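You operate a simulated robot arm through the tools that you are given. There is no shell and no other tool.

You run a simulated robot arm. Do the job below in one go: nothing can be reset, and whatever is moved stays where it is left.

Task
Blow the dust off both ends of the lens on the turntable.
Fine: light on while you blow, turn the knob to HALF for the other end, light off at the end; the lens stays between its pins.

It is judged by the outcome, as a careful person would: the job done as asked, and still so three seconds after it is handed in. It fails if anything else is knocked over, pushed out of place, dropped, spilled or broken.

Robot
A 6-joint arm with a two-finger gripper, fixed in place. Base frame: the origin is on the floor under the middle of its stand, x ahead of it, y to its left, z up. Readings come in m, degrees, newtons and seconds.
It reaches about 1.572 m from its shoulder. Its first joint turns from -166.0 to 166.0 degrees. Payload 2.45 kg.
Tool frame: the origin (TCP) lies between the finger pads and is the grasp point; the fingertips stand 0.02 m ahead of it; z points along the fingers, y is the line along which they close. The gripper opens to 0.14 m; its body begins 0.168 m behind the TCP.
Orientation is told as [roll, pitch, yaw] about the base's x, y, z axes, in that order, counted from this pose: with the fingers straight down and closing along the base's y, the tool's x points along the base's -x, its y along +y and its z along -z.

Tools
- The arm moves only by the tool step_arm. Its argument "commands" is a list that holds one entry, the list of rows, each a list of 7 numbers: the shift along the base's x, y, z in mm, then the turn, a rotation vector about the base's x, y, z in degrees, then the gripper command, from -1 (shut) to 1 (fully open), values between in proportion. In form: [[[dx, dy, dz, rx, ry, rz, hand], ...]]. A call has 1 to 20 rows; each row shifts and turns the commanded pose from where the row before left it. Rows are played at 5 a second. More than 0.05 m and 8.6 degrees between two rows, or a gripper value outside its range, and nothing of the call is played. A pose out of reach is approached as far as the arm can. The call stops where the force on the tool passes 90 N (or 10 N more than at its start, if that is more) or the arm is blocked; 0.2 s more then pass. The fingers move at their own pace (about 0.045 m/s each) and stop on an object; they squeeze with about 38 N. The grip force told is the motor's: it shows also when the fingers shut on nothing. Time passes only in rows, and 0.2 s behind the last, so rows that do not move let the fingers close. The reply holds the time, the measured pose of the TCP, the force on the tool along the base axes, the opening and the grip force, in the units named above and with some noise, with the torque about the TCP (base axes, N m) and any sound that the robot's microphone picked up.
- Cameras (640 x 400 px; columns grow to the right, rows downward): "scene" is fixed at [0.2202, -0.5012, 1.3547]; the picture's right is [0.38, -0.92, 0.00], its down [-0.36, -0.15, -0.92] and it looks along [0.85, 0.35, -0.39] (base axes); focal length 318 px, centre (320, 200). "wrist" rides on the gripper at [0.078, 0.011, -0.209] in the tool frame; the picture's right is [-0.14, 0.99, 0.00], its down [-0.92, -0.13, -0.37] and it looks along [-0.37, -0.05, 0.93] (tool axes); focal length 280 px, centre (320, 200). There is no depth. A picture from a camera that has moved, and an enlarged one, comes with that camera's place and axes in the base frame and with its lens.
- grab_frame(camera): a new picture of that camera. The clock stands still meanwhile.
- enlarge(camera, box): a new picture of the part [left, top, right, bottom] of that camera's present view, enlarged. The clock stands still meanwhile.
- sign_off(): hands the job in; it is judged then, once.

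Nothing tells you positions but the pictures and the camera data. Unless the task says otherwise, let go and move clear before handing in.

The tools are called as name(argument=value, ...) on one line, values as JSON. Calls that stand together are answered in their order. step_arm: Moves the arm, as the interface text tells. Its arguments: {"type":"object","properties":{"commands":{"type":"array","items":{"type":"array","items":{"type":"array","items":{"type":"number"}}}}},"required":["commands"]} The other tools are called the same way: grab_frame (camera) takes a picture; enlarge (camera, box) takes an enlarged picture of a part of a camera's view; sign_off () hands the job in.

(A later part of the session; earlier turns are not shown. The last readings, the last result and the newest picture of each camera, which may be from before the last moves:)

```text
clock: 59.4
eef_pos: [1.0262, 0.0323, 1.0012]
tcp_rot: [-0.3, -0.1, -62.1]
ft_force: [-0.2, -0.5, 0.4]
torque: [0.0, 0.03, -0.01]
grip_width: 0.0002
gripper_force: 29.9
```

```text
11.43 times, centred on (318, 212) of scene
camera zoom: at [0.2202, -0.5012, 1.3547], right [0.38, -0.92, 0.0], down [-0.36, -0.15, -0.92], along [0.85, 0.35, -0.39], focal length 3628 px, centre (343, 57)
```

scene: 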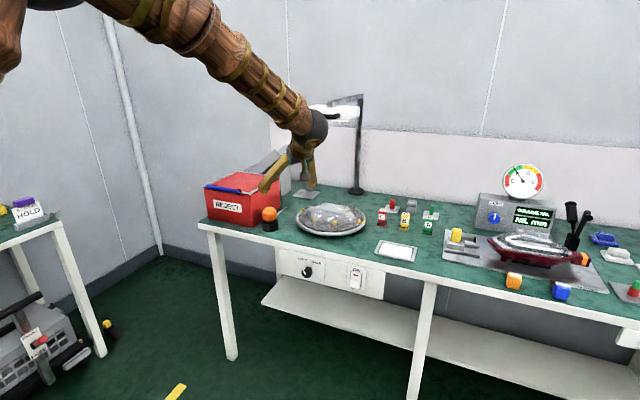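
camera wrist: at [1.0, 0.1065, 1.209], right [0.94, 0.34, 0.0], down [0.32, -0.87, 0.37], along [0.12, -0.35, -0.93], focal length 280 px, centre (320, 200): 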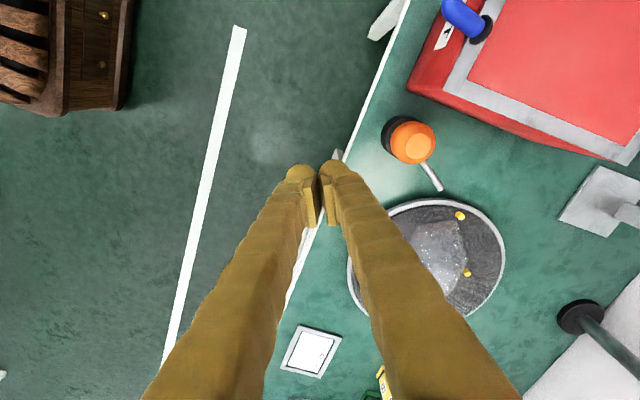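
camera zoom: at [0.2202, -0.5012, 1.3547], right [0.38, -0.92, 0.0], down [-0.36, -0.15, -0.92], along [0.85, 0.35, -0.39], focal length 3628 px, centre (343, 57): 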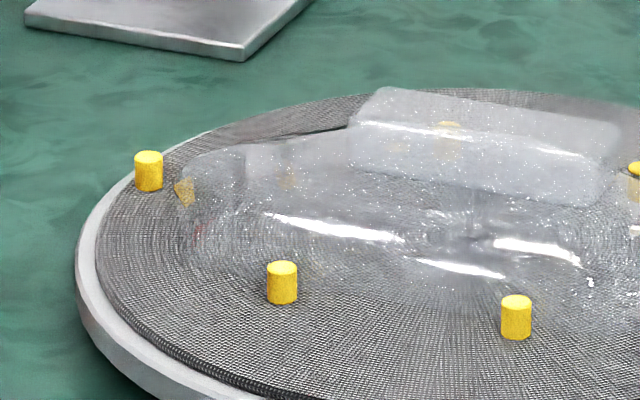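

The first end is clean and the bulb has sprung back. Next is the knob: I go back to the mid-plane, un-yaw, and swing to horizontal again.

step_arm(commands=[[[-28, -4, 0, 0, 0, 7.75, -1], [-28, -4, 0, 0, 0, 7.75, -1], [-28, -4, -10, 0, 0, 7.75, -1], [-28, -4, -15, 0, 0, 7.75, -1], [-28, -4, -15, 0, 0, 7.75, -1], [-28, -4, -20, 0, 0, 7.75, -1], [-28, -4, -20, 0, 0, 7.75, -1], [-28, -4, -20, 0, 0, 7.85, -1], [0, 0, 0, 0, 0, 0, -1]]])

```text
clock: 61.4
eef_pos: [0.7999, -0.0017, 0.9016]
tcp_rot: [-0.3, -0.2, 0.2]
ft_force: [0.4, 0.2, -0.4]
torque: [0.03, -0.03, -0.02]
grip_width: 0.0
gripper_force: 29.7
```

step_arm(commands=[[[0, 0, 0, 0.3, -7, 0, -1], [0, 0, 0, 0, -7, -0.2, -1], [0, 0, 0, 0, -7, 0, -1], [0, 0, 0, 0, -7, 0, -1], [0, 0, 0, 0, -6, 0, -1], [0, 0, 0, 0, -6, 0, -1], [0, 0, 0, 0, -6, 0, -1], [0, 0, 0, 0, -6, 0, -1], [0, 0, -10, 0, -7, 0, -1], [0, 0, -20, 0, -7, 0, -1], [0, 0, -20, 0, -7, 0, -1], [0, 0, -20, 0, -7, 0, -1], [0, 0, -20, 0, -7, 0, -1], [0, 0, -20, 0, -3, 0, -1], [0, 0, 0, 0, 0, 0, -1]]])

```text
clock: 64.6
eef_pos: [0.8047, -0.0017, 0.7923]
tcp_rot: [129.3, -89.8, -129.3]
ft_force: [0.3, -0.1, -0.1]
torque: [0.01, 0.01, -0.02]
grip_width: 0.0
gripper_force: 29.9
out of reach, approached as far as the arm can: row 12
```

Horizontal again. I move in front of the knob with the fingers open to about 7 cm and look.

step_arm(commands=[[[0, -26, -24, 0, 0, 0, 0], [0, -26, -24, 0, 0, 0, 0], [0, -26, -24, 0, 0, 0, 0], [0, -26, -24, 0, 0, 0, 0], [0, 0, 0, 0, 0, 0, 0]]])

grab_frame(camera="wrist")

enlarge(camera="wrist", box=[260, 80, 400, 200])

```text
clock: 65.8
eef_pos: [0.8059, -0.1058, 0.6989]
tcp_rot: [127.0, -89.8, -127.0]
ft_force: [-0.7, -0.3, 0.4]
torque: [0.0, 0.01, 0.0]
grip_width: 0.0697
gripper_force: 0.0
```

```text
taken
camera wrist: at [0.5974, -0.0951, 0.6189], right [0.0, 0.99, 0.14], down [-0.37, -0.13, 0.92], along [0.93, -0.05, 0.37], focal length 280 px, centre (320, 200)
```

wrist: 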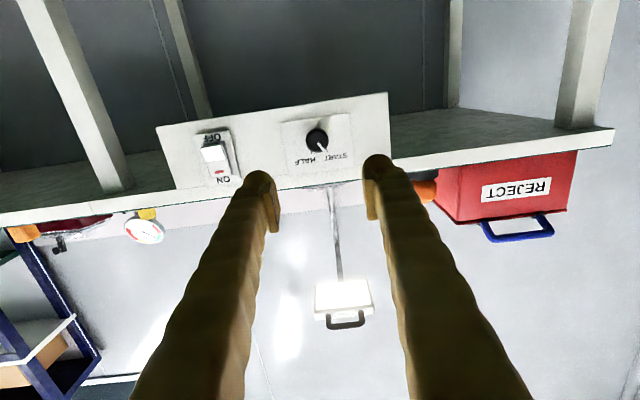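

```text
3.33 times, centred on (330, 140) of wrist
camera zoom: at [0.5974, -0.0951, 0.6189], right [0.0, 0.99, 0.14], down [-0.37, -0.13, 0.92], along [0.93, -0.05, 0.37], focal length 935 px, centre (287, 400)
```

zoom: 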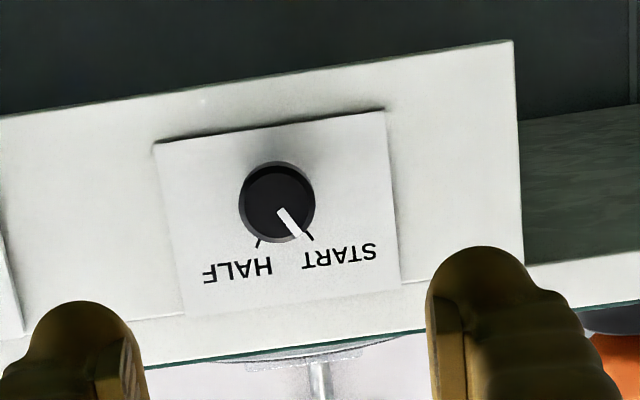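

The lamp is visibly lit, and the knob front is at about (1.038, -0.109, 0.694). I approach it along x.

step_arm(commands=[[[45, -0.8, -1.2, 0, 0, 0, 0], [45, -0.8, -1.2, 0, 0, 0, 0], [45, -0.8, -1, 0, 0, 0, 0], [40, -0.8, -1, 0, 0, 0, 0], [0, 0, 0, 0, 0, 0, 0]]])

enlarge(camera="wrist", box=[240, 100, 400, 220])

enlarge(camera="scene", box=[270, 235, 350, 290])

```text
clock: 67.0
eef_pos: [0.981, -0.1094, 0.6915]
tcp_rot: [123.2, -89.8, -123.1]
ft_force: [-0.1, 0.4, 0.3]
torque: [-0.01, 0.0, 0.0]
grip_width: 0.0702
gripper_force: 0.1
```

```text
3.33 times, centred on (320, 160) of wrist
camera zoom: at [0.7725, -0.0988, 0.6126], right [0.0, 0.99, 0.14], down [-0.37, -0.13, 0.92], along [0.93, -0.05, 0.37], focal length 935 px, centre (320, 333)
```

zoom: 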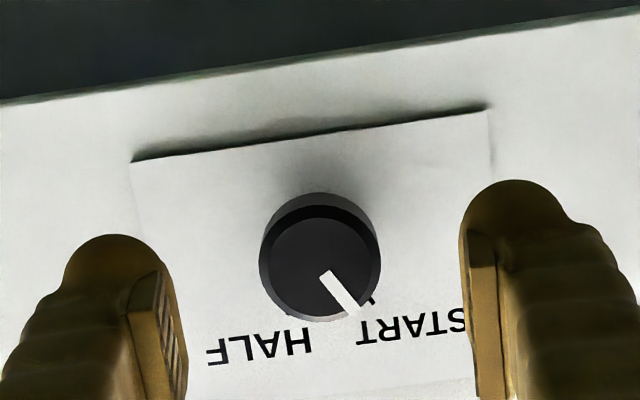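

```text
7.27 times, centred on (310, 262) of scene
camera zoom: at [0.2202, -0.5012, 1.3547], right [0.38, -0.92, 0.0], down [-0.36, -0.15, -0.92], along [0.85, 0.35, -0.39], focal length 2309 px, centre (393, -254)
```

zoom: 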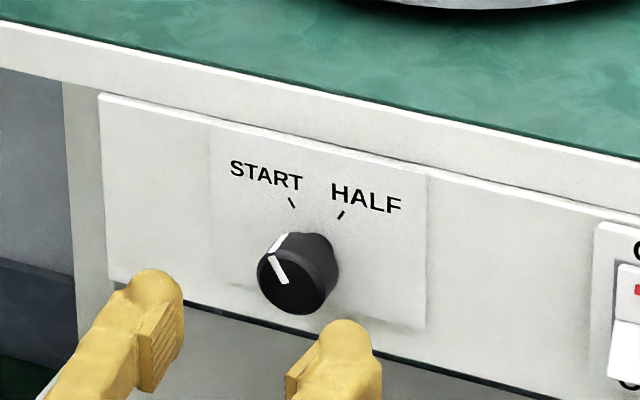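

Knob centre is at (1.038, -0.110, 0.6955). I move forward around it.

step_arm(commands=[[[20, -0.2, 2, 0, 0, 0, 0], [20, -0.2, 1.5, 0, 0, 0, 0], [13, 0, 0, 0, 0, 0, 0], [5, 0, 0, 0, 0, 0, 0], [0, 0, 0, 0, 0, 0, 0]]])

enlarge(camera="wrist", box=[240, 120, 400, 240])

enlarge(camera="scene", box=[270, 235, 350, 290])

```text
clock: 68.2
eef_pos: [1.0373, -0.1094, 0.6954]
tcp_rot: [123.7, -89.6, -124.0]
ft_force: [0.5, 0.2, -0.3]
torque: [-0.01, -0.01, -0.03]
grip_width: 0.07
gripper_force: 0.0
```

```text
3.33 times, centred on (320, 180) of wrist
camera zoom: at [0.8291, -0.0992, 0.6159], right [0.0, 0.99, 0.14], down [-0.37, -0.13, 0.92], along [0.93, -0.05, 0.37], focal length 935 px, centre (320, 267)
```

zoom: 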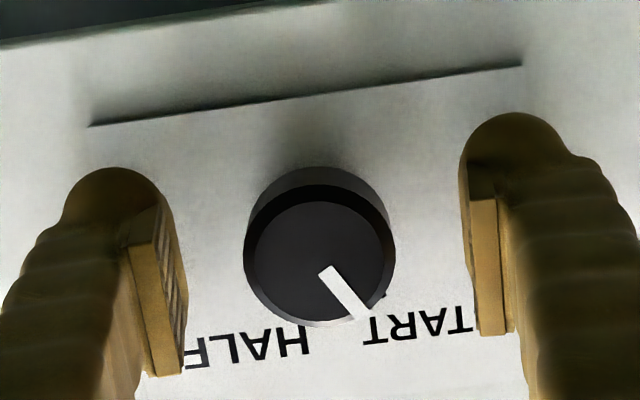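

```text
7.27 times, centred on (310, 262) of scene
camera zoom: at [0.2202, -0.5012, 1.3547], right [0.38, -0.92, 0.0], down [-0.36, -0.15, -0.92], along [0.85, 0.35, -0.39], focal length 2309 px, centre (393, -254)
```

zoom: 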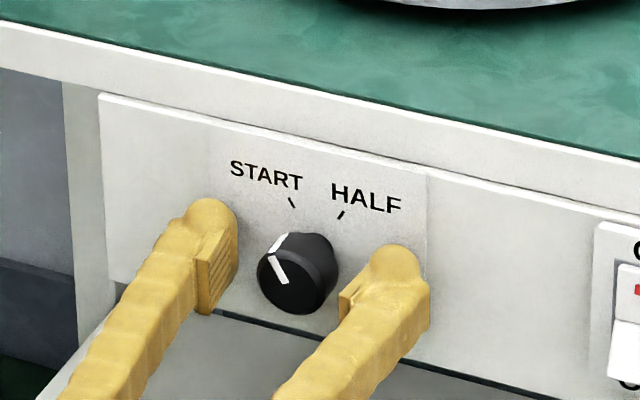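

Well centred. 5 mm further in, then close on the knob.

step_arm(commands=[[[4, 0, 0, 0, 0, 0, 0], [0, 0, 0, 0, 0, 0, -0.3], [0, 0, 0, 0, 0, 0, -0.6], [0, 0, 0, 0, 0, 0, -0.8], [0, 0, 0, 0, 0, 0, -0.8]]])

enlarge(camera="wrist", box=[240, 120, 400, 240])

```text
clock: 69.4
eef_pos: [1.0417, -0.1108, 0.6952]
tcp_rot: [129.1, -89.7, -129.3]
ft_force: [24.0, -14.4, -4.5]
torque: [0.01, -0.01, 0.13]
grip_width: 0.0329
gripper_force: 37.5
```

```text
3.33 times, centred on (320, 180) of wrist
camera zoom: at [0.8339, -0.099, 0.6162], right [0.0, 0.99, 0.14], down [-0.37, -0.13, 0.92], along [0.93, -0.05, 0.37], focal length 935 px, centre (320, 267)
```

zoom: 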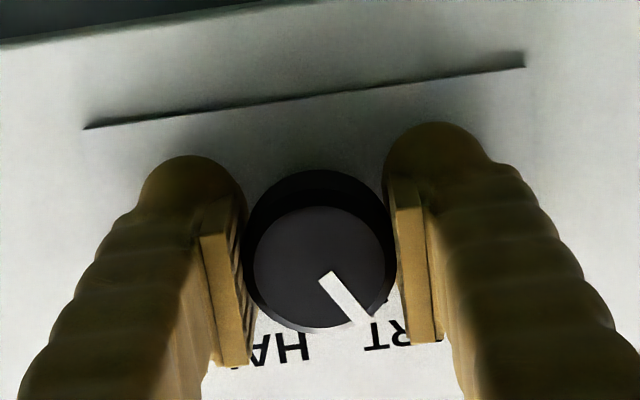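

The knob is gripped. I turn it clockwise (about +x), 32° first, and check.

step_arm(commands=[[[0, 0, 0, 8, 0, 0, -0.8], [0, 0, 0, 8, 0, 0, -0.8], [0, 0, 0, 8, 0, 0, -0.8], [0, 0, 0, 8, 0, 0, -0.8], [0, 0, 0, 0, 0, 0, -0.8]]])

enlarge(camera="wrist", box=[240, 120, 400, 240])

enlarge(camera="scene", box=[270, 195, 390, 290])

```text
clock: 70.6
eef_pos: [1.0418, -0.1099, 0.6962]
tcp_rot: [90.3, -57.6, -90.4]
ft_force: [27.3, -43.0, -1.3]
torque: [0.0, -0.2, 0.2]
grip_width: 0.0325
gripper_force: 45.5
```

```text
3.33 times, centred on (320, 180) of wrist
camera zoom: at [0.8341, -0.059, 0.6342], right [0.0, 0.76, 0.65], down [-0.37, -0.6, 0.71], along [0.93, -0.24, 0.28], focal length 935 px, centre (320, 267)
```

zoom: 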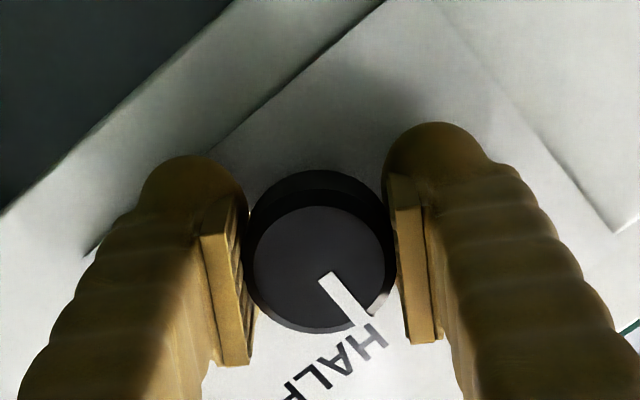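

```text
4.21 times, centred on (330, 242) of scene
camera zoom: at [0.2202, -0.5012, 1.3547], right [0.38, -0.92, 0.0], down [-0.36, -0.15, -0.92], along [0.85, 0.35, -0.39], focal length 1337 px, centre (278, 21)
```

zoom: 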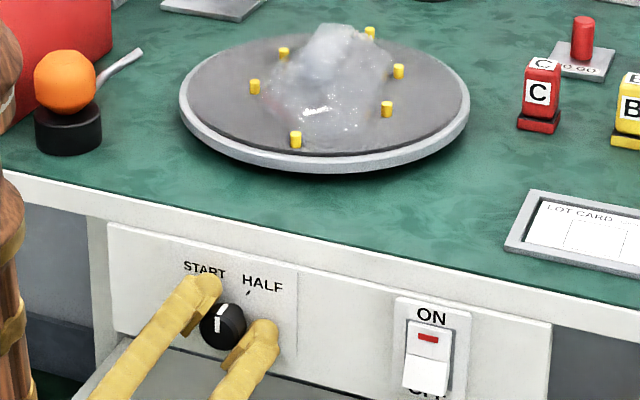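

The turntable follows the knob (about a quarter turn so far). I continue more slowly, with a tiny sideways correction, toward HALF.

step_arm(commands=[[[0, -0.5, 0, 2, 0, 0, -0.8], [0, -0.5, 0, 2.5, 0, 0, -0.8], [0, 0, 0, 2.5, 0, 0, -0.8], [0, 0, 0, 2.5, 0, 0, -0.8], [0, 0, 0, 2.5, 0, 0, -0.8], [0, 0, 0, 2.5, 0, 0, -0.8], [0, 0, 0, 2.5, 0, 0, -0.8], [0, 0, 0, 2.5, 0, 0, -0.8], [0, 0, 0, 0, 0, 0, -0.8]]])

enlarge(camera="wrist", box=[240, 120, 400, 240])

enlarge(camera="scene", box=[270, 195, 390, 290])

```text
clock: 72.6
eef_pos: [1.0429, -0.1115, 0.6948]
tcp_rot: [90.1, -38.1, -90.3]
ft_force: [41.7, -46.2, -9.4]
torque: [0.03, -0.26, 0.25]
grip_width: 0.0326
gripper_force: 44.8
```

```text
3.33 times, centred on (320, 180) of wrist
camera zoom: at [0.8341, -0.042, 0.6547], right [0.0, 0.51, 0.86], down [-0.37, -0.8, 0.47], along [0.93, -0.32, 0.19], focal length 935 px, centre (320, 267)
```

zoom: 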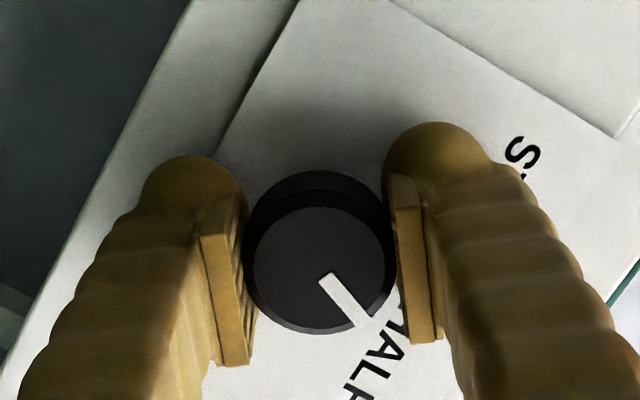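

```text
4.21 times, centred on (330, 242) of scene
camera zoom: at [0.2202, -0.5012, 1.3547], right [0.38, -0.92, 0.0], down [-0.36, -0.15, -0.92], along [0.85, 0.35, -0.39], focal length 1337 px, centre (278, 21)
```

zoom: 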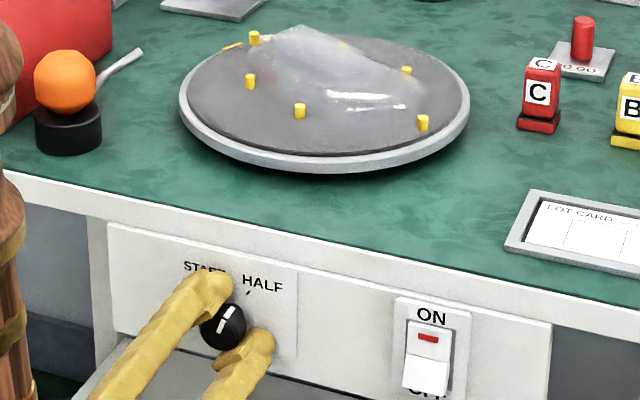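

About 51° turned; a little more is needed. I relieve the side force slightly and continue to HALF.

step_arm(commands=[[[0.7, -0.7, 0, 2, 0, 0, -0.8], [0.5, -0.5, 0, 2, 0, 0, -0.8], [0, 0, 0, 2, 0, 0, -0.8], [0, 0, 0, 2, 0, 0, -0.8], [0, 0, 0, 0, 0, 0, -0.8]]])

enlarge(camera="wrist", box=[240, 120, 400, 240])

enlarge(camera="scene", box=[270, 195, 390, 290])

```text
clock: 73.8
eef_pos: [1.0429, -0.1111, 0.6945]
tcp_rot: [90.0, -30.3, -90.1]
ft_force: [-53.5, -13.0, 12.5]
torque: [0.01, -0.22, 0.02]
grip_width: 0.0326
gripper_force: 45.2
```

```text
3.33 times, centred on (320, 180) of wrist
camera zoom: at [0.8345, -0.0375, 0.6646], right [0.0, 0.38, 0.93], down [-0.37, -0.86, 0.35], along [0.93, -0.34, 0.14], focal length 935 px, centre (320, 267)
```

zoom: 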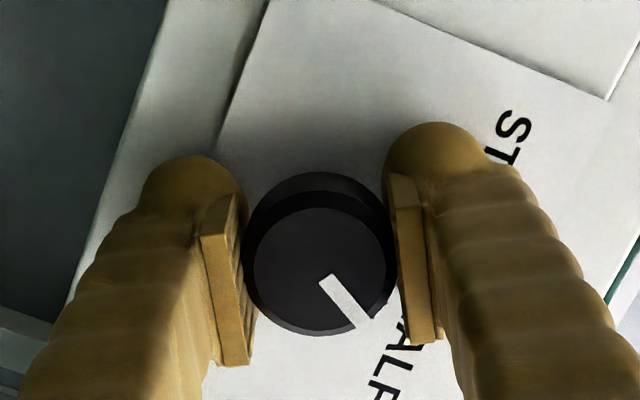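

```text
4.21 times, centred on (330, 242) of scene
camera zoom: at [0.2202, -0.5012, 1.3547], right [0.38, -0.92, 0.0], down [-0.36, -0.15, -0.92], along [0.85, 0.35, -0.39], focal length 1337 px, centre (278, 21)
```

zoom: 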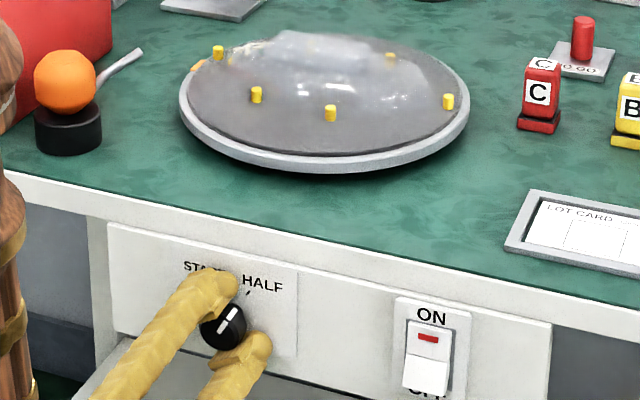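

Nearly there — the turntable is a few degrees short of a half turn. I relieve the push and add about 2°.

step_arm(commands=[[[-0.7, 0, 0, 1, 0, 0, -0.8], [0, 0, 0, 1, 0, 0, -0.8], [0, 0, 0, 0, 0, 0, -0.8]]])

enlarge(camera="scene", box=[286, 192, 382, 252])

enlarge(camera="scene", box=[290, 250, 330, 275])

```text
clock: 74.6
eef_pos: [1.0432, -0.1104, 0.6948]
tcp_rot: [90.1, -28.3, -90.1]
ft_force: [-30.0, 3.5, -1.6]
torque: [-1.52, -0.04, 0.11]
grip_width: 0.0326
gripper_force: 45.2
```

```text
6.67 times, centred on (334, 222) of scene
camera zoom: at [0.2202, -0.5012, 1.3547], right [0.38, -0.92, 0.0], down [-0.36, -0.15, -0.92], along [0.85, 0.35, -0.39], focal length 2117 px, centre (227, 53)
```

zoom: 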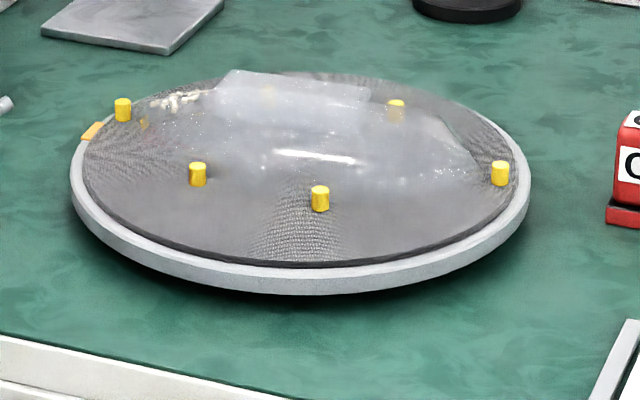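

```text
16.00 times, centred on (310, 262) of scene
camera zoom: at [0.2202, -0.5012, 1.3547], right [0.38, -0.92, 0.0], down [-0.36, -0.15, -0.92], along [0.85, 0.35, -0.39], focal length 5080 px, centre (480, -800)
```

zoom: 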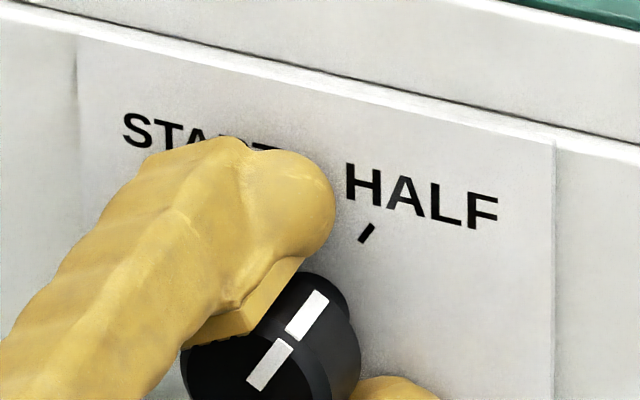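

The knob has come up against its stop at HALF and the dusty end now faces the blower. I release and back off.

step_arm(commands=[[[0, 0, 0, -0.5, 0, 0, -0.8], [0, 0, 0, 0, 0, 0, -0.4], [0, 0, 0, 0, 0, 0, 0], [0, 0, 0, 0, 0, 0, 0], [-20, 0, 0, 0, 0, 0, 0], [-40, 0, 0, 0, 0, 0, 0], [-40, 0, 0, 0, 0, 0, 0], [0, 0, 0, 0, 0, 0, 0]]])

enlarge(camera="scene", box=[286, 192, 382, 252])

enlarge(camera="scene", box=[270, 235, 350, 290])

```text
clock: 76.4
eef_pos: [0.9435, -0.1108, 0.6951]
tcp_rot: [90.0, -28.8, -90.2]
ft_force: [0.6, -0.3, 0.8]
torque: [-0.03, -0.01, 0.01]
grip_width: 0.0701
gripper_force: 0.0
```

```text
6.67 times, centred on (334, 222) of scene
camera zoom: at [0.2202, -0.5012, 1.3547], right [0.38, -0.92, 0.0], down [-0.36, -0.15, -0.92], along [0.85, 0.35, -0.39], focal length 2117 px, centre (227, 53)
```

zoom: 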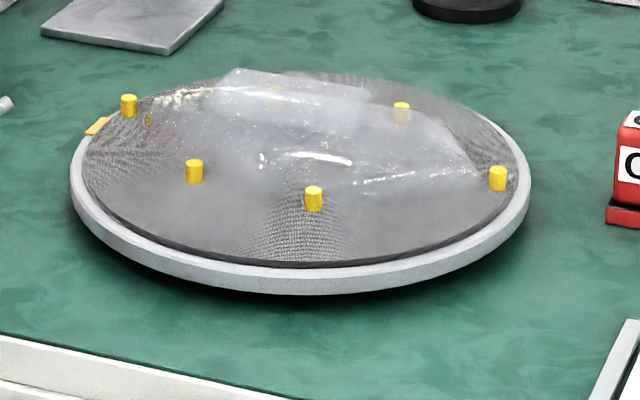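

```text
7.27 times, centred on (310, 262) of scene
camera zoom: at [0.2202, -0.5012, 1.3547], right [0.38, -0.92, 0.0], down [-0.36, -0.15, -0.92], along [0.85, 0.35, -0.39], focal length 2309 px, centre (393, -254)
```

zoom: 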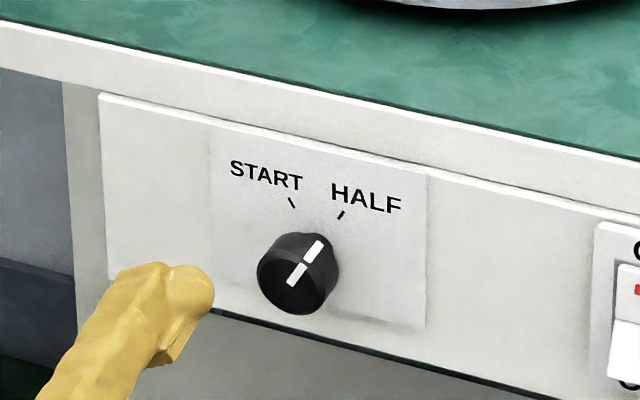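

The pointer lines up with the HALF mark, the turntable has made its half turn, and the lens sits between its pins. Now back through the mid-plane to press the bulb again.

step_arm(commands=[[[-17.5, 0, 0, -7.6, 0, 0, -1], [-17.5, 0, 0, -7.6, 0, 0, -1], [-17.5, 15, 10, -7.6, 0, 0, -1], [-17.5, 18, 15, -7.6, 0, 0, -1], [-17.5, 20, 20, -7.6, 0, 0, -1], [-17.5, 20, 20, -7.6, 0, 0, -1], [-17.5, 20, 20, -7.6, 0, 0, -1], [-17.5, 17, 20, -7.6, 0, 0, -1], [0, 0, 0, -0.4, 0, 0, -1], [0, 0, 0, 0, 0, 0, -1]]])

grab_frame(camera="wrist")

```text
clock: 78.6
eef_pos: [0.8024, -0.0015, 0.8]
tcp_rot: [-173.3, -89.8, 173.2]
ft_force: [0.0, -0.6, 0.0]
torque: [0.01, -0.01, 0.02]
grip_width: 0.0001
gripper_force: 29.1
```

```text
taken
camera wrist: at [0.5942, 0.0097, 0.7208], right [0.0, 0.99, 0.14], down [-0.37, -0.13, 0.92], along [0.93, -0.05, 0.37], focal length 280 px, centre (320, 200)
```

wrist: 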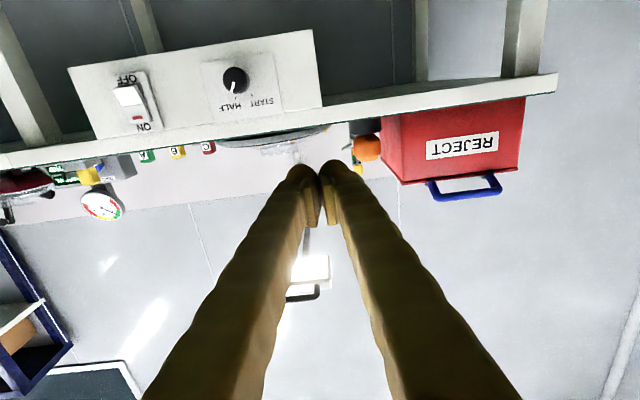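

step_arm(commands=[[[0, 0, 20, 0, 6.5, 0, -1], [0, 0, 20, 0, 6.5, 0, -1], [0, 0, 20, 0, 6.5, 0, -1], [0, 0, 20, 0, 6.5, 0, -1], [0, 0, 20, 0, 6.5, 0, -1], [0, 0, 0, 0, 6.5, 0, -1], [0, 0, 0, 0, 6.5, 0, -1], [0, 0, 0, 0, 6.5, 0, -1], [0, 0, 0, 0, 6.5, 0, -1], [0, 0, 0, 0, 6.5, 0, -1], [0, 0, 0, 0, 7, 0, -1], [0, 0, 0, 0, 7, 0, -1], [0, 0, 20, 0, 7, 0, -1], [0, 0, 20, 0, 4, 0, -1], [0, 0, 0, 0, 0, 0, -1]]])

```text
clock: 81.8
eef_pos: [0.8037, -0.0011, 0.9411]
tcp_rot: [0.0, -0.1, 0.0]
ft_force: [0.5, 0.4, -0.3]
torque: [0.03, -0.01, 0.01]
grip_width: 0.0
gripper_force: 29.6
```

Vertical again. I go back over the bulb with the same yaw as before.

step_arm(commands=[[[37, 9.7, 7, 0, 0, -6.9, -1], [37, 9.7, 7, 0, 0, -6.9, -1], [37, 9.7, 7, 0, 0, -6.9, -1], [37, 9.7, 7, 0, 0, -6.9, -1], [37, 9.7, 7, 0, 0, -6.9, -1], [37, 9.7, 7, 0, 0, -6.9, -1], [37, 9.7, 7, 0, 0, -6.9, -1], [37, 9.7, 7, 0, 0, -6.9, -1], [36, 9.7, 4, 0, 0, -6.9, -1], [0, 0, 0, 0, 0, 0, -1]]])

grab_frame(camera="wrist")

enlarge(camera="scene", box=[230, 150, 390, 250])

```text
clock: 84.0
eef_pos: [1.1349, 0.0847, 1.001]
tcp_rot: [0.0, -0.3, -62.2]
ft_force: [-0.4, 0.0, 0.5]
torque: [0.0, 0.01, 0.02]
grip_width: 0.0
gripper_force: 29.3
```

```text
taken
camera wrist: at [1.1084, 0.1596, 1.2095], right [0.94, 0.34, 0.0], down [0.32, -0.87, 0.37], along [0.13, -0.35, -0.93], focal length 280 px, centre (320, 200)
```

wrist: 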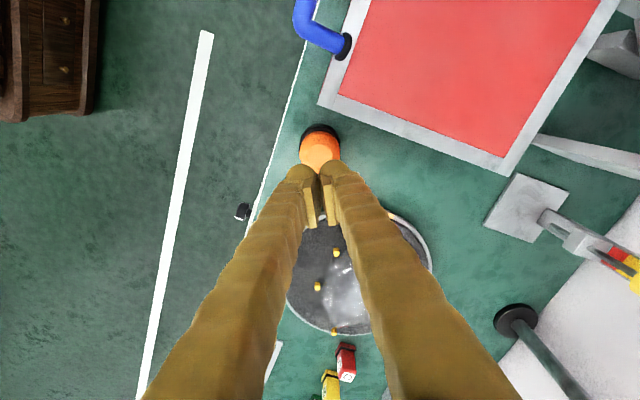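

```text
4.00 times, centred on (310, 200) of scene
camera zoom: at [0.2202, -0.5012, 1.3547], right [0.38, -0.92, 0.0], down [-0.36, -0.15, -0.92], along [0.85, 0.35, -0.39], focal length 1270 px, centre (360, 200)
```

zoom: 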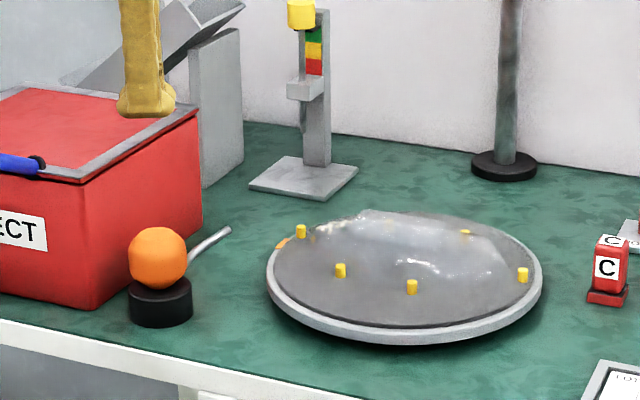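

Over the bulb; light on, knob at HALF, lens in place. I press down again as before.

step_arm(commands=[[[0.5, 1, -35, 0, 0, 0, -1], [0, 0, -35, 0, 0, 0, -1], [0, 0, -25, 0, 0, 0, -1], [0, 0, -10, 0, 0, 0, -1], [0, 0, -10, 0, 0, 0, -1], [0, 0, 0, 0, 0, 0, -1]]])

step_arm(commands=[[[0, 0, -4, 0, 0, 0, -1], [0, 0, -4, 0, 0, 0, -1], [0, 0, -3, 0, 0, 0, -1], [0, 0, -3, 0, 0, 0, -1], [0, 0, 0, 0, 0, 0, -1]]])

enlarge(camera="scene", box=[286, 192, 382, 252])

```text
clock: 85.4
eef_pos: [1.1368, 0.087, 0.886]
tcp_rot: [0.0, -0.2, -62.2]
ft_force: [0.2, 0.0, 0.3]
torque: [0.03, -0.02, -0.04]
grip_width: 0.0
gripper_force: 30.2
```

```text
clock: 86.6
eef_pos: [1.1356, 0.0856, 0.872]
tcp_rot: [0.0, -0.1, -62.3]
ft_force: [1.4, -3.9, 6.7]
torque: [-0.07, -0.06, 0.03]
grip_width: 0.006
gripper_force: 29.6
heard: click
```

```text
6.67 times, centred on (334, 222) of scene
camera zoom: at [0.2202, -0.5012, 1.3547], right [0.38, -0.92, 0.0], down [-0.36, -0.15, -0.92], along [0.85, 0.35, -0.39], focal length 2117 px, centre (227, 53)
```

zoom: 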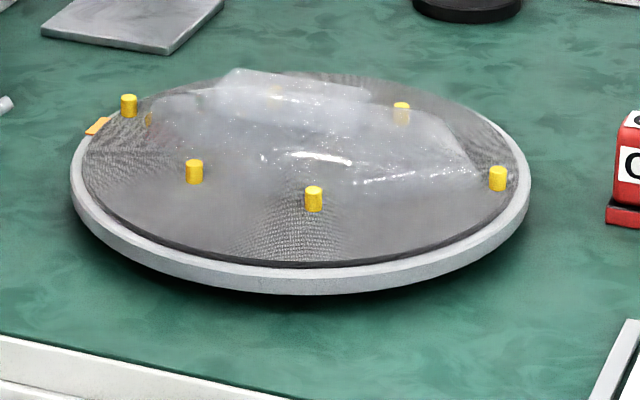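

Another click, and the dust on the second end is gone too. I lift off and check both ends closely.

step_arm(commands=[[[0, 0, 10, 0, 0, 0, -1], [0, 0, 30, 0, 0, 0, -1], [0, 0, 40, 0, 0, 0, -1], [-30, -10, 35, 0, 0, 0, -1], [-40, -20, 15, 0, 0, 0, -1], [-40, -25, 0, 0, 0, 0, -1], [0, 0, 0, 0, 0, 0, -1]]])

enlarge(camera="scene", box=[290, 195, 346, 230])

enlarge(camera="scene", box=[326, 195, 382, 230])

enlarge(camera="scene", box=[230, 180, 310, 240])

grab_frame(camera="wrist")

```text
clock: 88.2
eef_pos: [1.0238, 0.0338, 0.9994]
tcp_rot: [-0.2, -0.2, -62.1]
ft_force: [-0.1, -0.6, -0.6]
torque: [-0.01, 0.0, -0.02]
grip_width: 0.0
gripper_force: 29.7
```

```text
11.43 times, centred on (318, 212) of scene
camera zoom: at [0.2202, -0.5012, 1.3547], right [0.38, -0.92, 0.0], down [-0.36, -0.15, -0.92], along [0.85, 0.35, -0.39], focal length 3628 px, centre (343, 57)
```

zoom: 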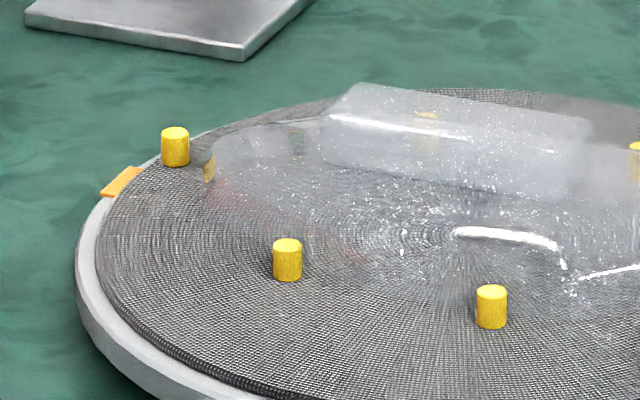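

```text
11.43 times, centred on (354, 212) of scene
camera zoom: at [0.2202, -0.5012, 1.3547], right [0.38, -0.92, 0.0], down [-0.36, -0.15, -0.92], along [0.85, 0.35, -0.39], focal length 3628 px, centre (-69, 57)
```

zoom: 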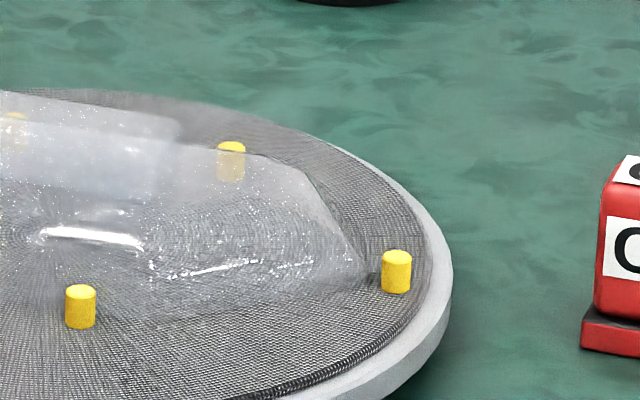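

```text
6.67 times, centred on (270, 210) of scene
camera zoom: at [0.2202, -0.5012, 1.3547], right [0.38, -0.92, 0.0], down [-0.36, -0.15, -0.92], along [0.85, 0.35, -0.39], focal length 2117 px, centre (653, 133)
```

zoom: 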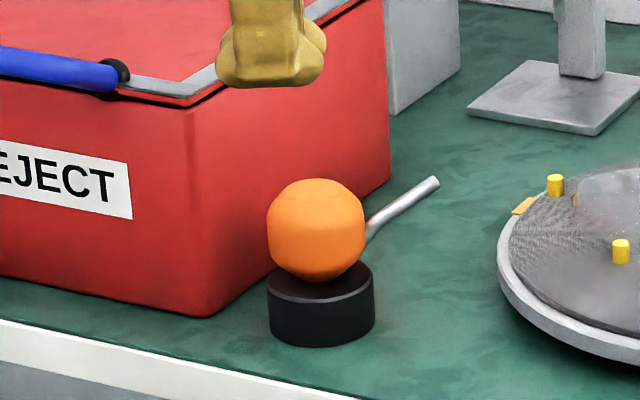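

```text
taken
camera wrist: at [0.9973, 0.1066, 1.2075], right [0.94, 0.34, 0.0], down [0.32, -0.87, 0.37], along [0.13, -0.35, -0.93], focal length 280 px, centre (320, 200)
```

wrist: 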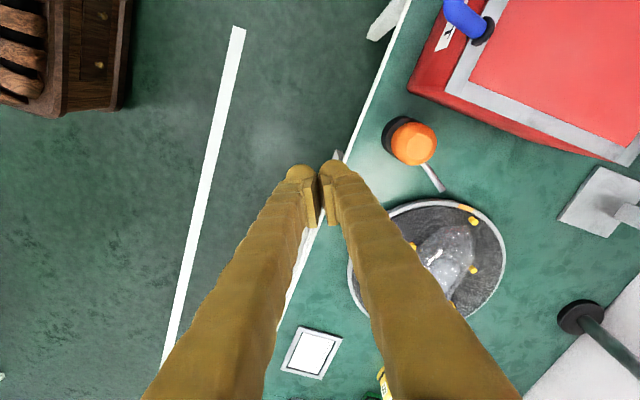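

Both ends are clean, and the lens sits between its pins. Now the light off: back via the mid-plane to the horizontal pose.

step_arm(commands=[[[-28, -4, 0, 0, 0, 7.75, -1], [-28, -4, 0, 0, 0, 7.75, -1], [-28, -4, -10, 0, 0, 7.75, -1], [-28, -4, -15, 0, 0, 7.75, -1], [-28, -4, -15, 0, 0, 7.75, -1], [-28, -4, -20, 0, 0, 7.75, -1], [-28, -4, -20, 0, 0, 7.75, -1], [-26, -6, -20, 0, 0, 7.85, -1], [0, 0, 0, 0, 0, 0, -1]]])

step_arm(commands=[[[0, 0, 0, 0.2, -7, 0, -1], [0, 0, 0, 0, -7, 0, -1], [0, 0, 0, 0, -7, 0, -1], [0, 0, 0, 0, -7, 0, -1], [0, 0, 0, 0, -6, 0, -1], [0, 0, 0, 0, -6, 0, -1], [0, 0, 0, 0, -6, 0, -1], [0, 0, 0, 0, -6, 0, -1], [0, 0, -10, 0, -7, 0, -1], [0, 0, -20, 0, -7, 0, -1], [0, 0, -20, 0, -7, 0, -1], [0, 0, -20, 0, -7, 0, -1], [0, 0, -20, 0, -7, 0, -1], [0, 0, -20, 0, -3, 0, -1], [0, 0, 0, 0, 0, 0, -1]]])

```text
clock: 90.2
eef_pos: [0.8043, -0.0014, 0.9024]
tcp_rot: [-0.1, -0.2, -0.1]
ft_force: [0.4, 0.7, -0.8]
torque: [0.03, -0.01, -0.02]
grip_width: 0.0
gripper_force: 29.3
```

```text
clock: 93.4
eef_pos: [0.8034, -0.0011, 0.7933]
tcp_rot: [171.0, -89.8, -170.9]
ft_force: [-0.1, -0.3, 0.5]
torque: [0.02, -0.01, 0.02]
grip_width: 0.0
gripper_force: 29.1
```

step_arm(commands=[[[0, -40, -15, 0, 0, 0, -1], [0, -40, -15, 0, 0, 0, -1], [0, -40, -15, 0, 0, 0, -1], [0, -40, -15, 0, 0, 0, -1], [0, -40, -15, 0, 0, 0, -1], [0, -40, -15, 0, 0, 0, -1], [0, -38, -15, 0, 0, 0, -1], [0, 0, 0, 0, 0, 0, -1]]])

grab_frame(camera="wrist")

enlarge(camera="wrist", box=[270, 90, 370, 165])

```text
clock: 95.2
eef_pos: [0.8021, -0.2774, 0.6878]
tcp_rot: [168.2, -89.7, -168.0]
ft_force: [0.8, -0.9, -0.2]
torque: [0.01, -0.04, 0.0]
grip_width: 0.0001
gripper_force: 29.0
```

```text
taken
camera wrist: at [0.5931, -0.2675, 0.6088], right [0.0, 0.99, 0.14], down [-0.37, -0.13, 0.92], along [0.93, -0.05, 0.37], focal length 280 px, centre (320, 200)
```

wrist: 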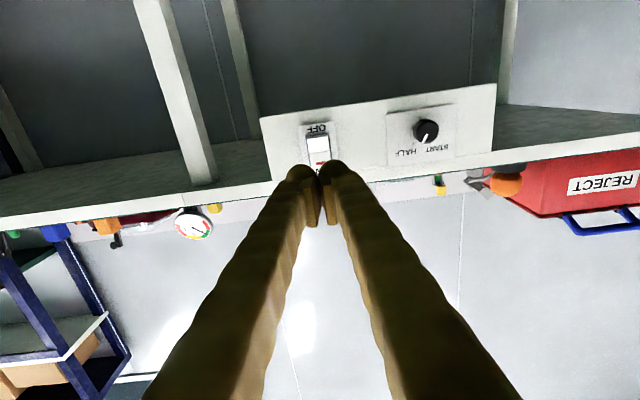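

```text
5.33 times, centred on (320, 128) of wrist
camera zoom: at [0.5931, -0.2675, 0.6088], right [0.0, 0.99, 0.14], down [-0.37, -0.13, 0.92], along [0.93, -0.05, 0.37], focal length 1495 px, centre (320, 587)
```

zoom: 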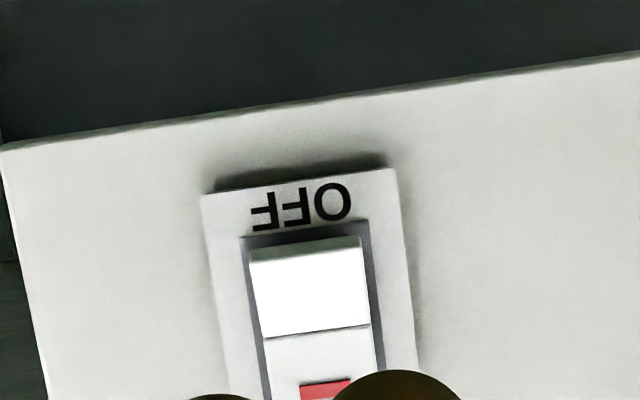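

The OFF half now stands out, centred near z≈0.686, y≈-0.281. I approach it.

step_arm(commands=[[[40, -1, -0.5, 0, 0, 0, -1], [40, -1, -0.5, 0, 0, 0, -1], [40, -1, -0.5, 0, 0, 0, -1], [40, 0, -0.5, 0, 0, 0, -1], [40, 0, 0, 0, 0, 0, -1], [15, 0, 0, 0, 0, 0, -1], [0, 0, 0, 0, 0, 0, -1]]])

enlarge(camera="scene", box=[322, 240, 386, 300])

enlarge(camera="wrist", box=[260, 80, 400, 200])

```text
clock: 96.8
eef_pos: [1.0188, -0.2826, 0.6826]
tcp_rot: [162.3, -89.9, -162.2]
ft_force: [-0.7, 0.1, -0.6]
torque: [-0.01, 0.03, -0.02]
grip_width: 0.0
gripper_force: 29.8
```

```text
6.67 times, centred on (354, 270) of scene
camera zoom: at [0.2202, -0.5012, 1.3547], right [0.38, -0.92, 0.0], down [-0.36, -0.15, -0.92], along [0.85, 0.35, -0.39], focal length 2117 px, centre (93, -267)
```

zoom: 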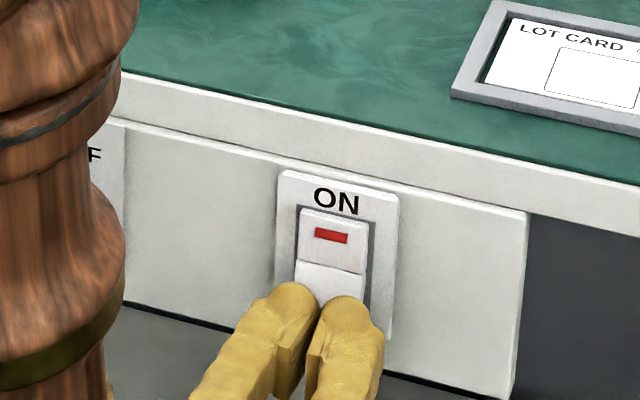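

```text
3.33 times, centred on (330, 140) of wrist
camera zoom: at [0.8103, -0.2723, 0.6038], right [0.0, 0.99, 0.14], down [-0.37, -0.13, 0.92], along [0.93, -0.05, 0.37], focal length 935 px, centre (287, 400)
```

zoom: 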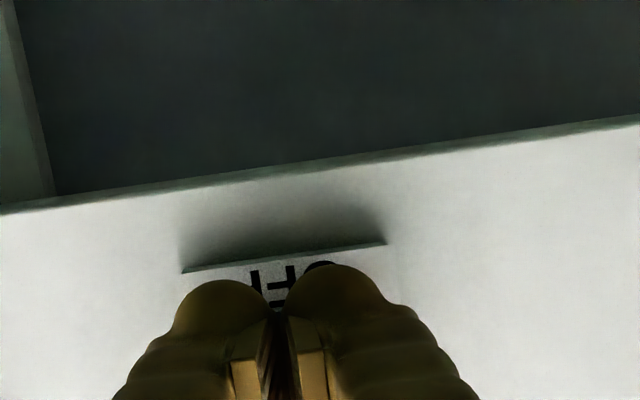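

I raise by 4 mm and push in small steps.

step_arm(commands=[[[0, 1.5, 4, 0, 0, 0, -1], [4, 0, 0, 0, 0, 0, -1], [3, 0, 0, 0, 0, 0, -1], [0, 0, 0, 0, 0, 0, -1]]])

step_arm(commands=[[[2, 0, 0, 0, 0, 0, -1], [2, 0, 0, 0, 0, 0, -1], [0, 0, 0, 0, 0, 0, -1]]])

```text
clock: 97.8
eef_pos: [1.0259, -0.2813, 0.6867]
tcp_rot: [166.2, -89.8, -166.0]
ft_force: [-0.7, -0.8, 0.1]
torque: [0.03, -0.01, -0.02]
grip_width: 0.0
gripper_force: 29.8
```

```text
clock: 98.6
eef_pos: [1.029, -0.2817, 0.6875]
tcp_rot: [167.5, -89.9, -167.4]
ft_force: [-0.3, 0.8, 0.1]
torque: [0.01, 0.01, -0.02]
grip_width: 0.0
gripper_force: 29.1
```

step_arm(commands=[[[2, 0, 0, 0, 0, 0, -1], [0, 0, 0, 0, 0, 0, -1]]])

step_arm(commands=[[[2, 0, 0, 0, 0, 0, -1], [0, 0, 0, 0, 0, 0, -1]]])

enlarge(camera="scene", box=[322, 240, 386, 300])

enlarge(camera="scene", box=[330, 85, 380, 125])

```text
clock: 99.2
eef_pos: [1.0316, -0.2813, 0.6891]
tcp_rot: [161.1, -89.9, -161.0]
ft_force: [-23.5, 2.9, 5.1]
torque: [-0.04, -0.34, 0.02]
grip_width: 0.0059
gripper_force: 29.6
```

```text
clock: 99.9
eef_pos: [1.0305, -0.282, 0.6882]
tcp_rot: [113.5, -90.0, -113.5]
ft_force: [-21.5, 2.2, 6.3]
torque: [0.04, -0.3, 0.04]
grip_width: 0.0062
gripper_force: 29.5
stopped in row 2: the force on the tool passed its limit at 94 N (the readings are from after the stop); the commanded pose is now the measured one
```

```text
6.67 times, centred on (354, 270) of scene
camera zoom: at [0.2202, -0.5012, 1.3547], right [0.38, -0.92, 0.0], down [-0.36, -0.15, -0.92], along [0.85, 0.35, -0.39], focal length 2117 px, centre (93, -267)
```

zoom: 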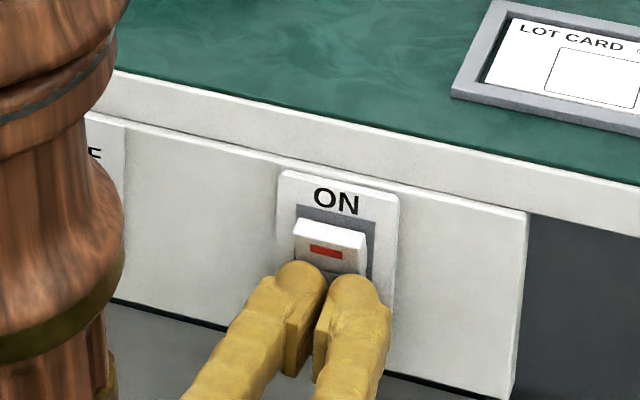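

```text
10.00 times, centred on (355, 105) of scene
camera zoom: at [0.2202, -0.5012, 1.3547], right [0.38, -0.92, 0.0], down [-0.36, -0.15, -0.92], along [0.85, 0.35, -0.39], focal length 3175 px, centre (-30, 1150)
```

zoom: 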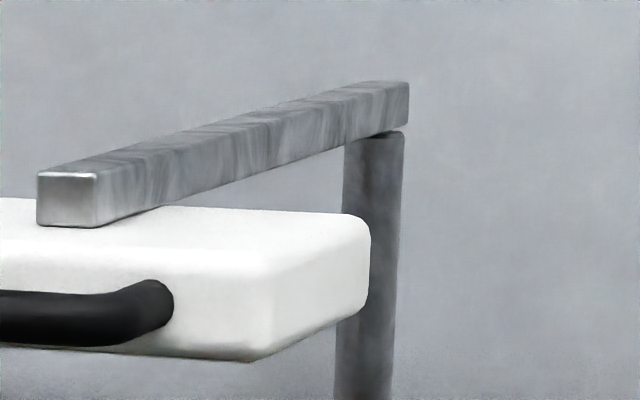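

The rocker has flipped to OFF and the lamp's glow is gone. I back straight out and move clear.

step_arm(commands=[[[-10, 0, 0, 0, 0, 0, -1], [-30, 0, 0, 0, 0, 0, -1], [-40, 0, 0, 0, 0, 0, -1], [-40, 0, 0, 0, 0, 0, -1], [-40, 20, 10, 0, 0, 0, -1], [-40, 40, 15, 0, 0, 0, -1], [-20, 40, 15, 0, 0, 0, -1], [0, 40, 15, 0, 0, 0, -1], [0, 40, 15, 0, 0, 0, -1], [0, 40, 15, 0, 0, 0, -1], [0, 40, 15, 0, 0, 0, -1], [0, 20, 10, 0, 0, 0, -1], [0, 0, 0, 0, 0, 0, -1]]])

grab_frame(camera="wrist")

grab_frame(camera="scene")

```text
refused: row 6 steps farther than a row can; nothing moved
```

```text
taken
camera wrist: at [0.8224, -0.272, 0.6085], right [0.0, 0.99, 0.14], down [-0.37, -0.13, 0.92], along [0.93, -0.05, 0.37], focal length 280 px, centre (320, 200)
```

wrist: 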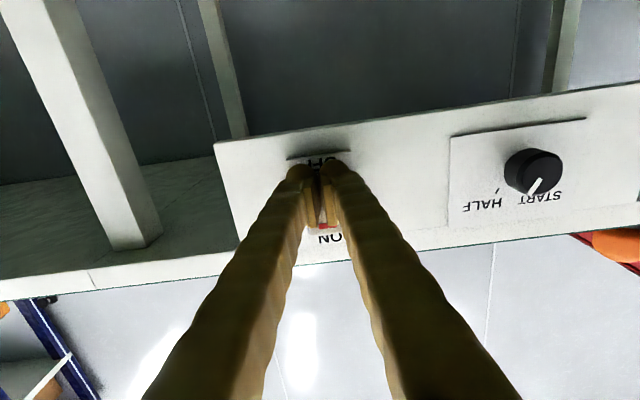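

```text
taken
```

scene: 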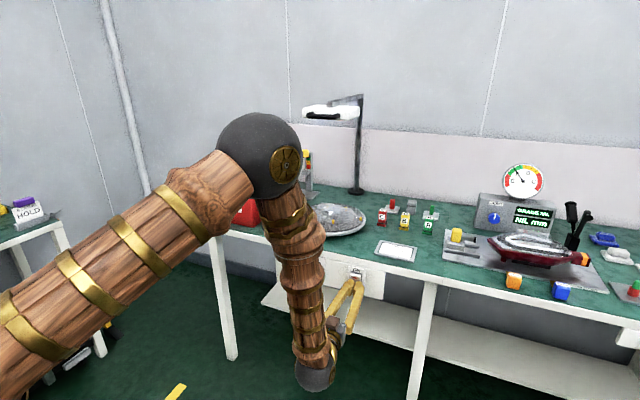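

One row was too long, so nothing moved; I send it again with shorter rows.

step_arm(commands=[[[-10, 0, 0, 0, 0, 0, -1], [-30, 0, 0, 0, 0, 0, -1], [-40, 0, 0, 0, 0, 0, -1], [-40, 0, 0, 0, 0, 0, -1], [-40, 10, 5, 0, 0, 0, -1], [-40, 20, 10, 0, 0, 0, -1], [-25, 35, 10, 0, 0, 0, -1], [0, 40, 15, 0, 0, 0, -1], [0, 40, 15, 0, 0, 0, -1], [0, 40, 15, 0, 0, 0, -1], [0, 40, 15, 0, 0, 0, -1], [0, 40, 15, 0, 0, 0, -1], [0, 15, 10, 0, 0, 0, -1], [0, 0, 0, 0, 0, 0, -1]]])

grab_frame(camera="wrist")

grab_frame(camera="scene")

```text
clock: 102.9
eef_pos: [0.8059, -0.0033, 0.7978]
tcp_rot: [128.0, -89.9, -127.8]
ft_force: [-0.6, 0.5, 0.3]
torque: [0.04, -0.03, -0.02]
grip_width: 0.0
gripper_force: 28.7
```

```text
taken
camera wrist: at [0.5967, 0.0075, 0.7195], right [0.0, 0.99, 0.14], down [-0.37, -0.13, 0.92], along [0.93, -0.05, 0.37], focal length 280 px, centre (320, 200)
```

wrist: 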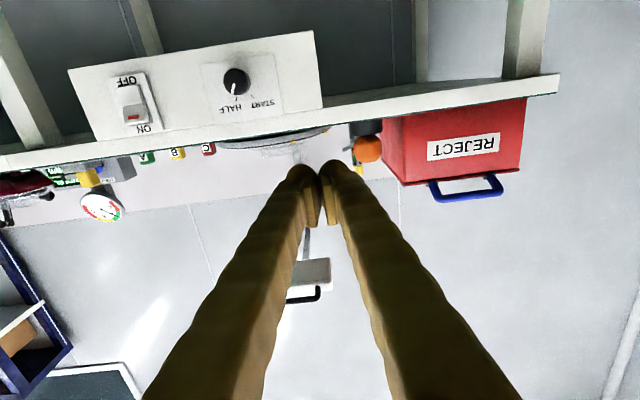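

```text
taken
```

scene: 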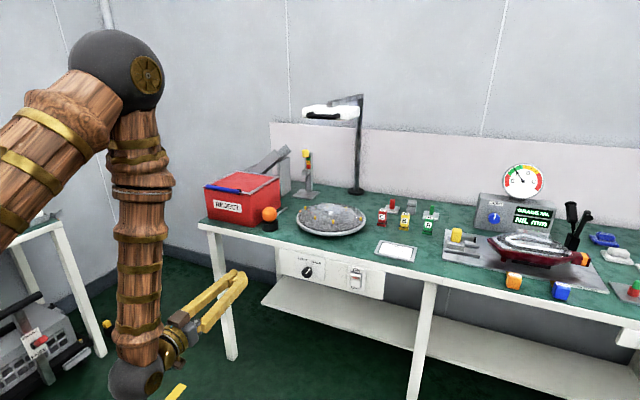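

The lamp is dark and the hand is clear of the bench. A last close check of lens, knob and switch.

enlarge(camera="scene", box=[286, 192, 382, 252])

enlarge(camera="scene", box=[270, 235, 398, 300])

enlarge(camera="scene", box=[190, 140, 350, 240])

```text
6.67 times, centred on (334, 222) of scene
camera zoom: at [0.2202, -0.5012, 1.3547], right [0.38, -0.92, 0.0], down [-0.36, -0.15, -0.92], along [0.85, 0.35, -0.39], focal length 2117 px, centre (227, 53)
```

zoom: 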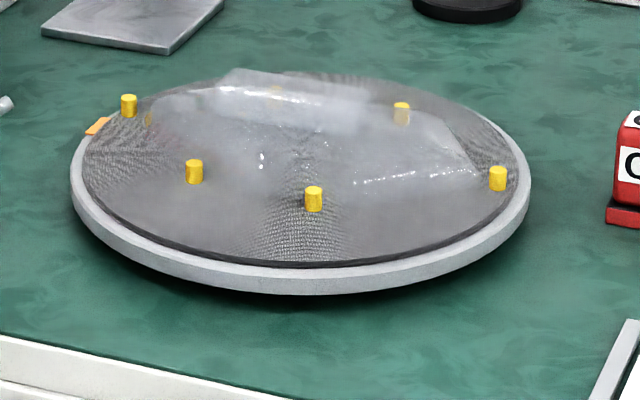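

```text
5.00 times, centred on (334, 268) of scene
camera zoom: at [0.2202, -0.5012, 1.3547], right [0.38, -0.92, 0.0], down [-0.36, -0.15, -0.92], along [0.85, 0.35, -0.39], focal length 1587 px, centre (250, -138)
```

zoom: 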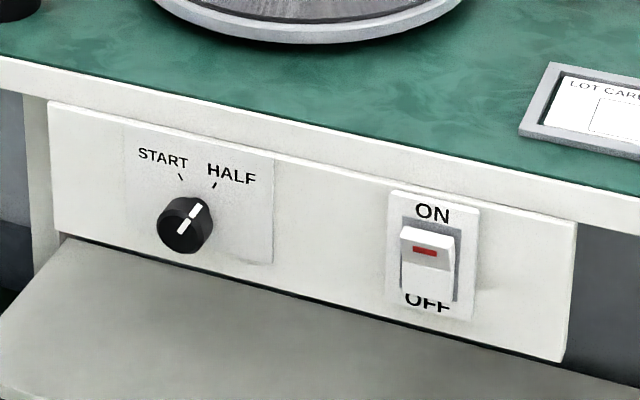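

```text
4.00 times, centred on (270, 190) of scene
camera zoom: at [0.2202, -0.5012, 1.3547], right [0.38, -0.92, 0.0], down [-0.36, -0.15, -0.92], along [0.85, 0.35, -0.39], focal length 1270 px, centre (520, 240)
```

zoom: 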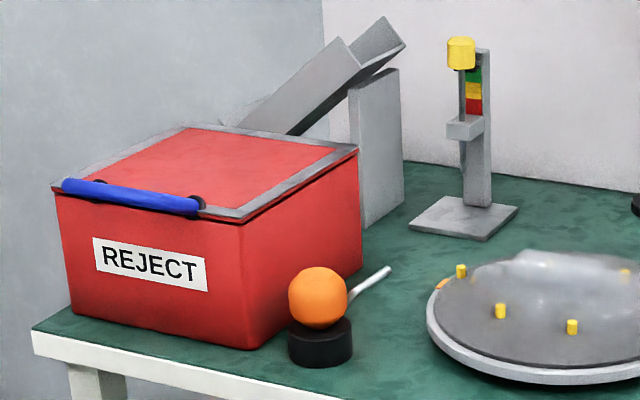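

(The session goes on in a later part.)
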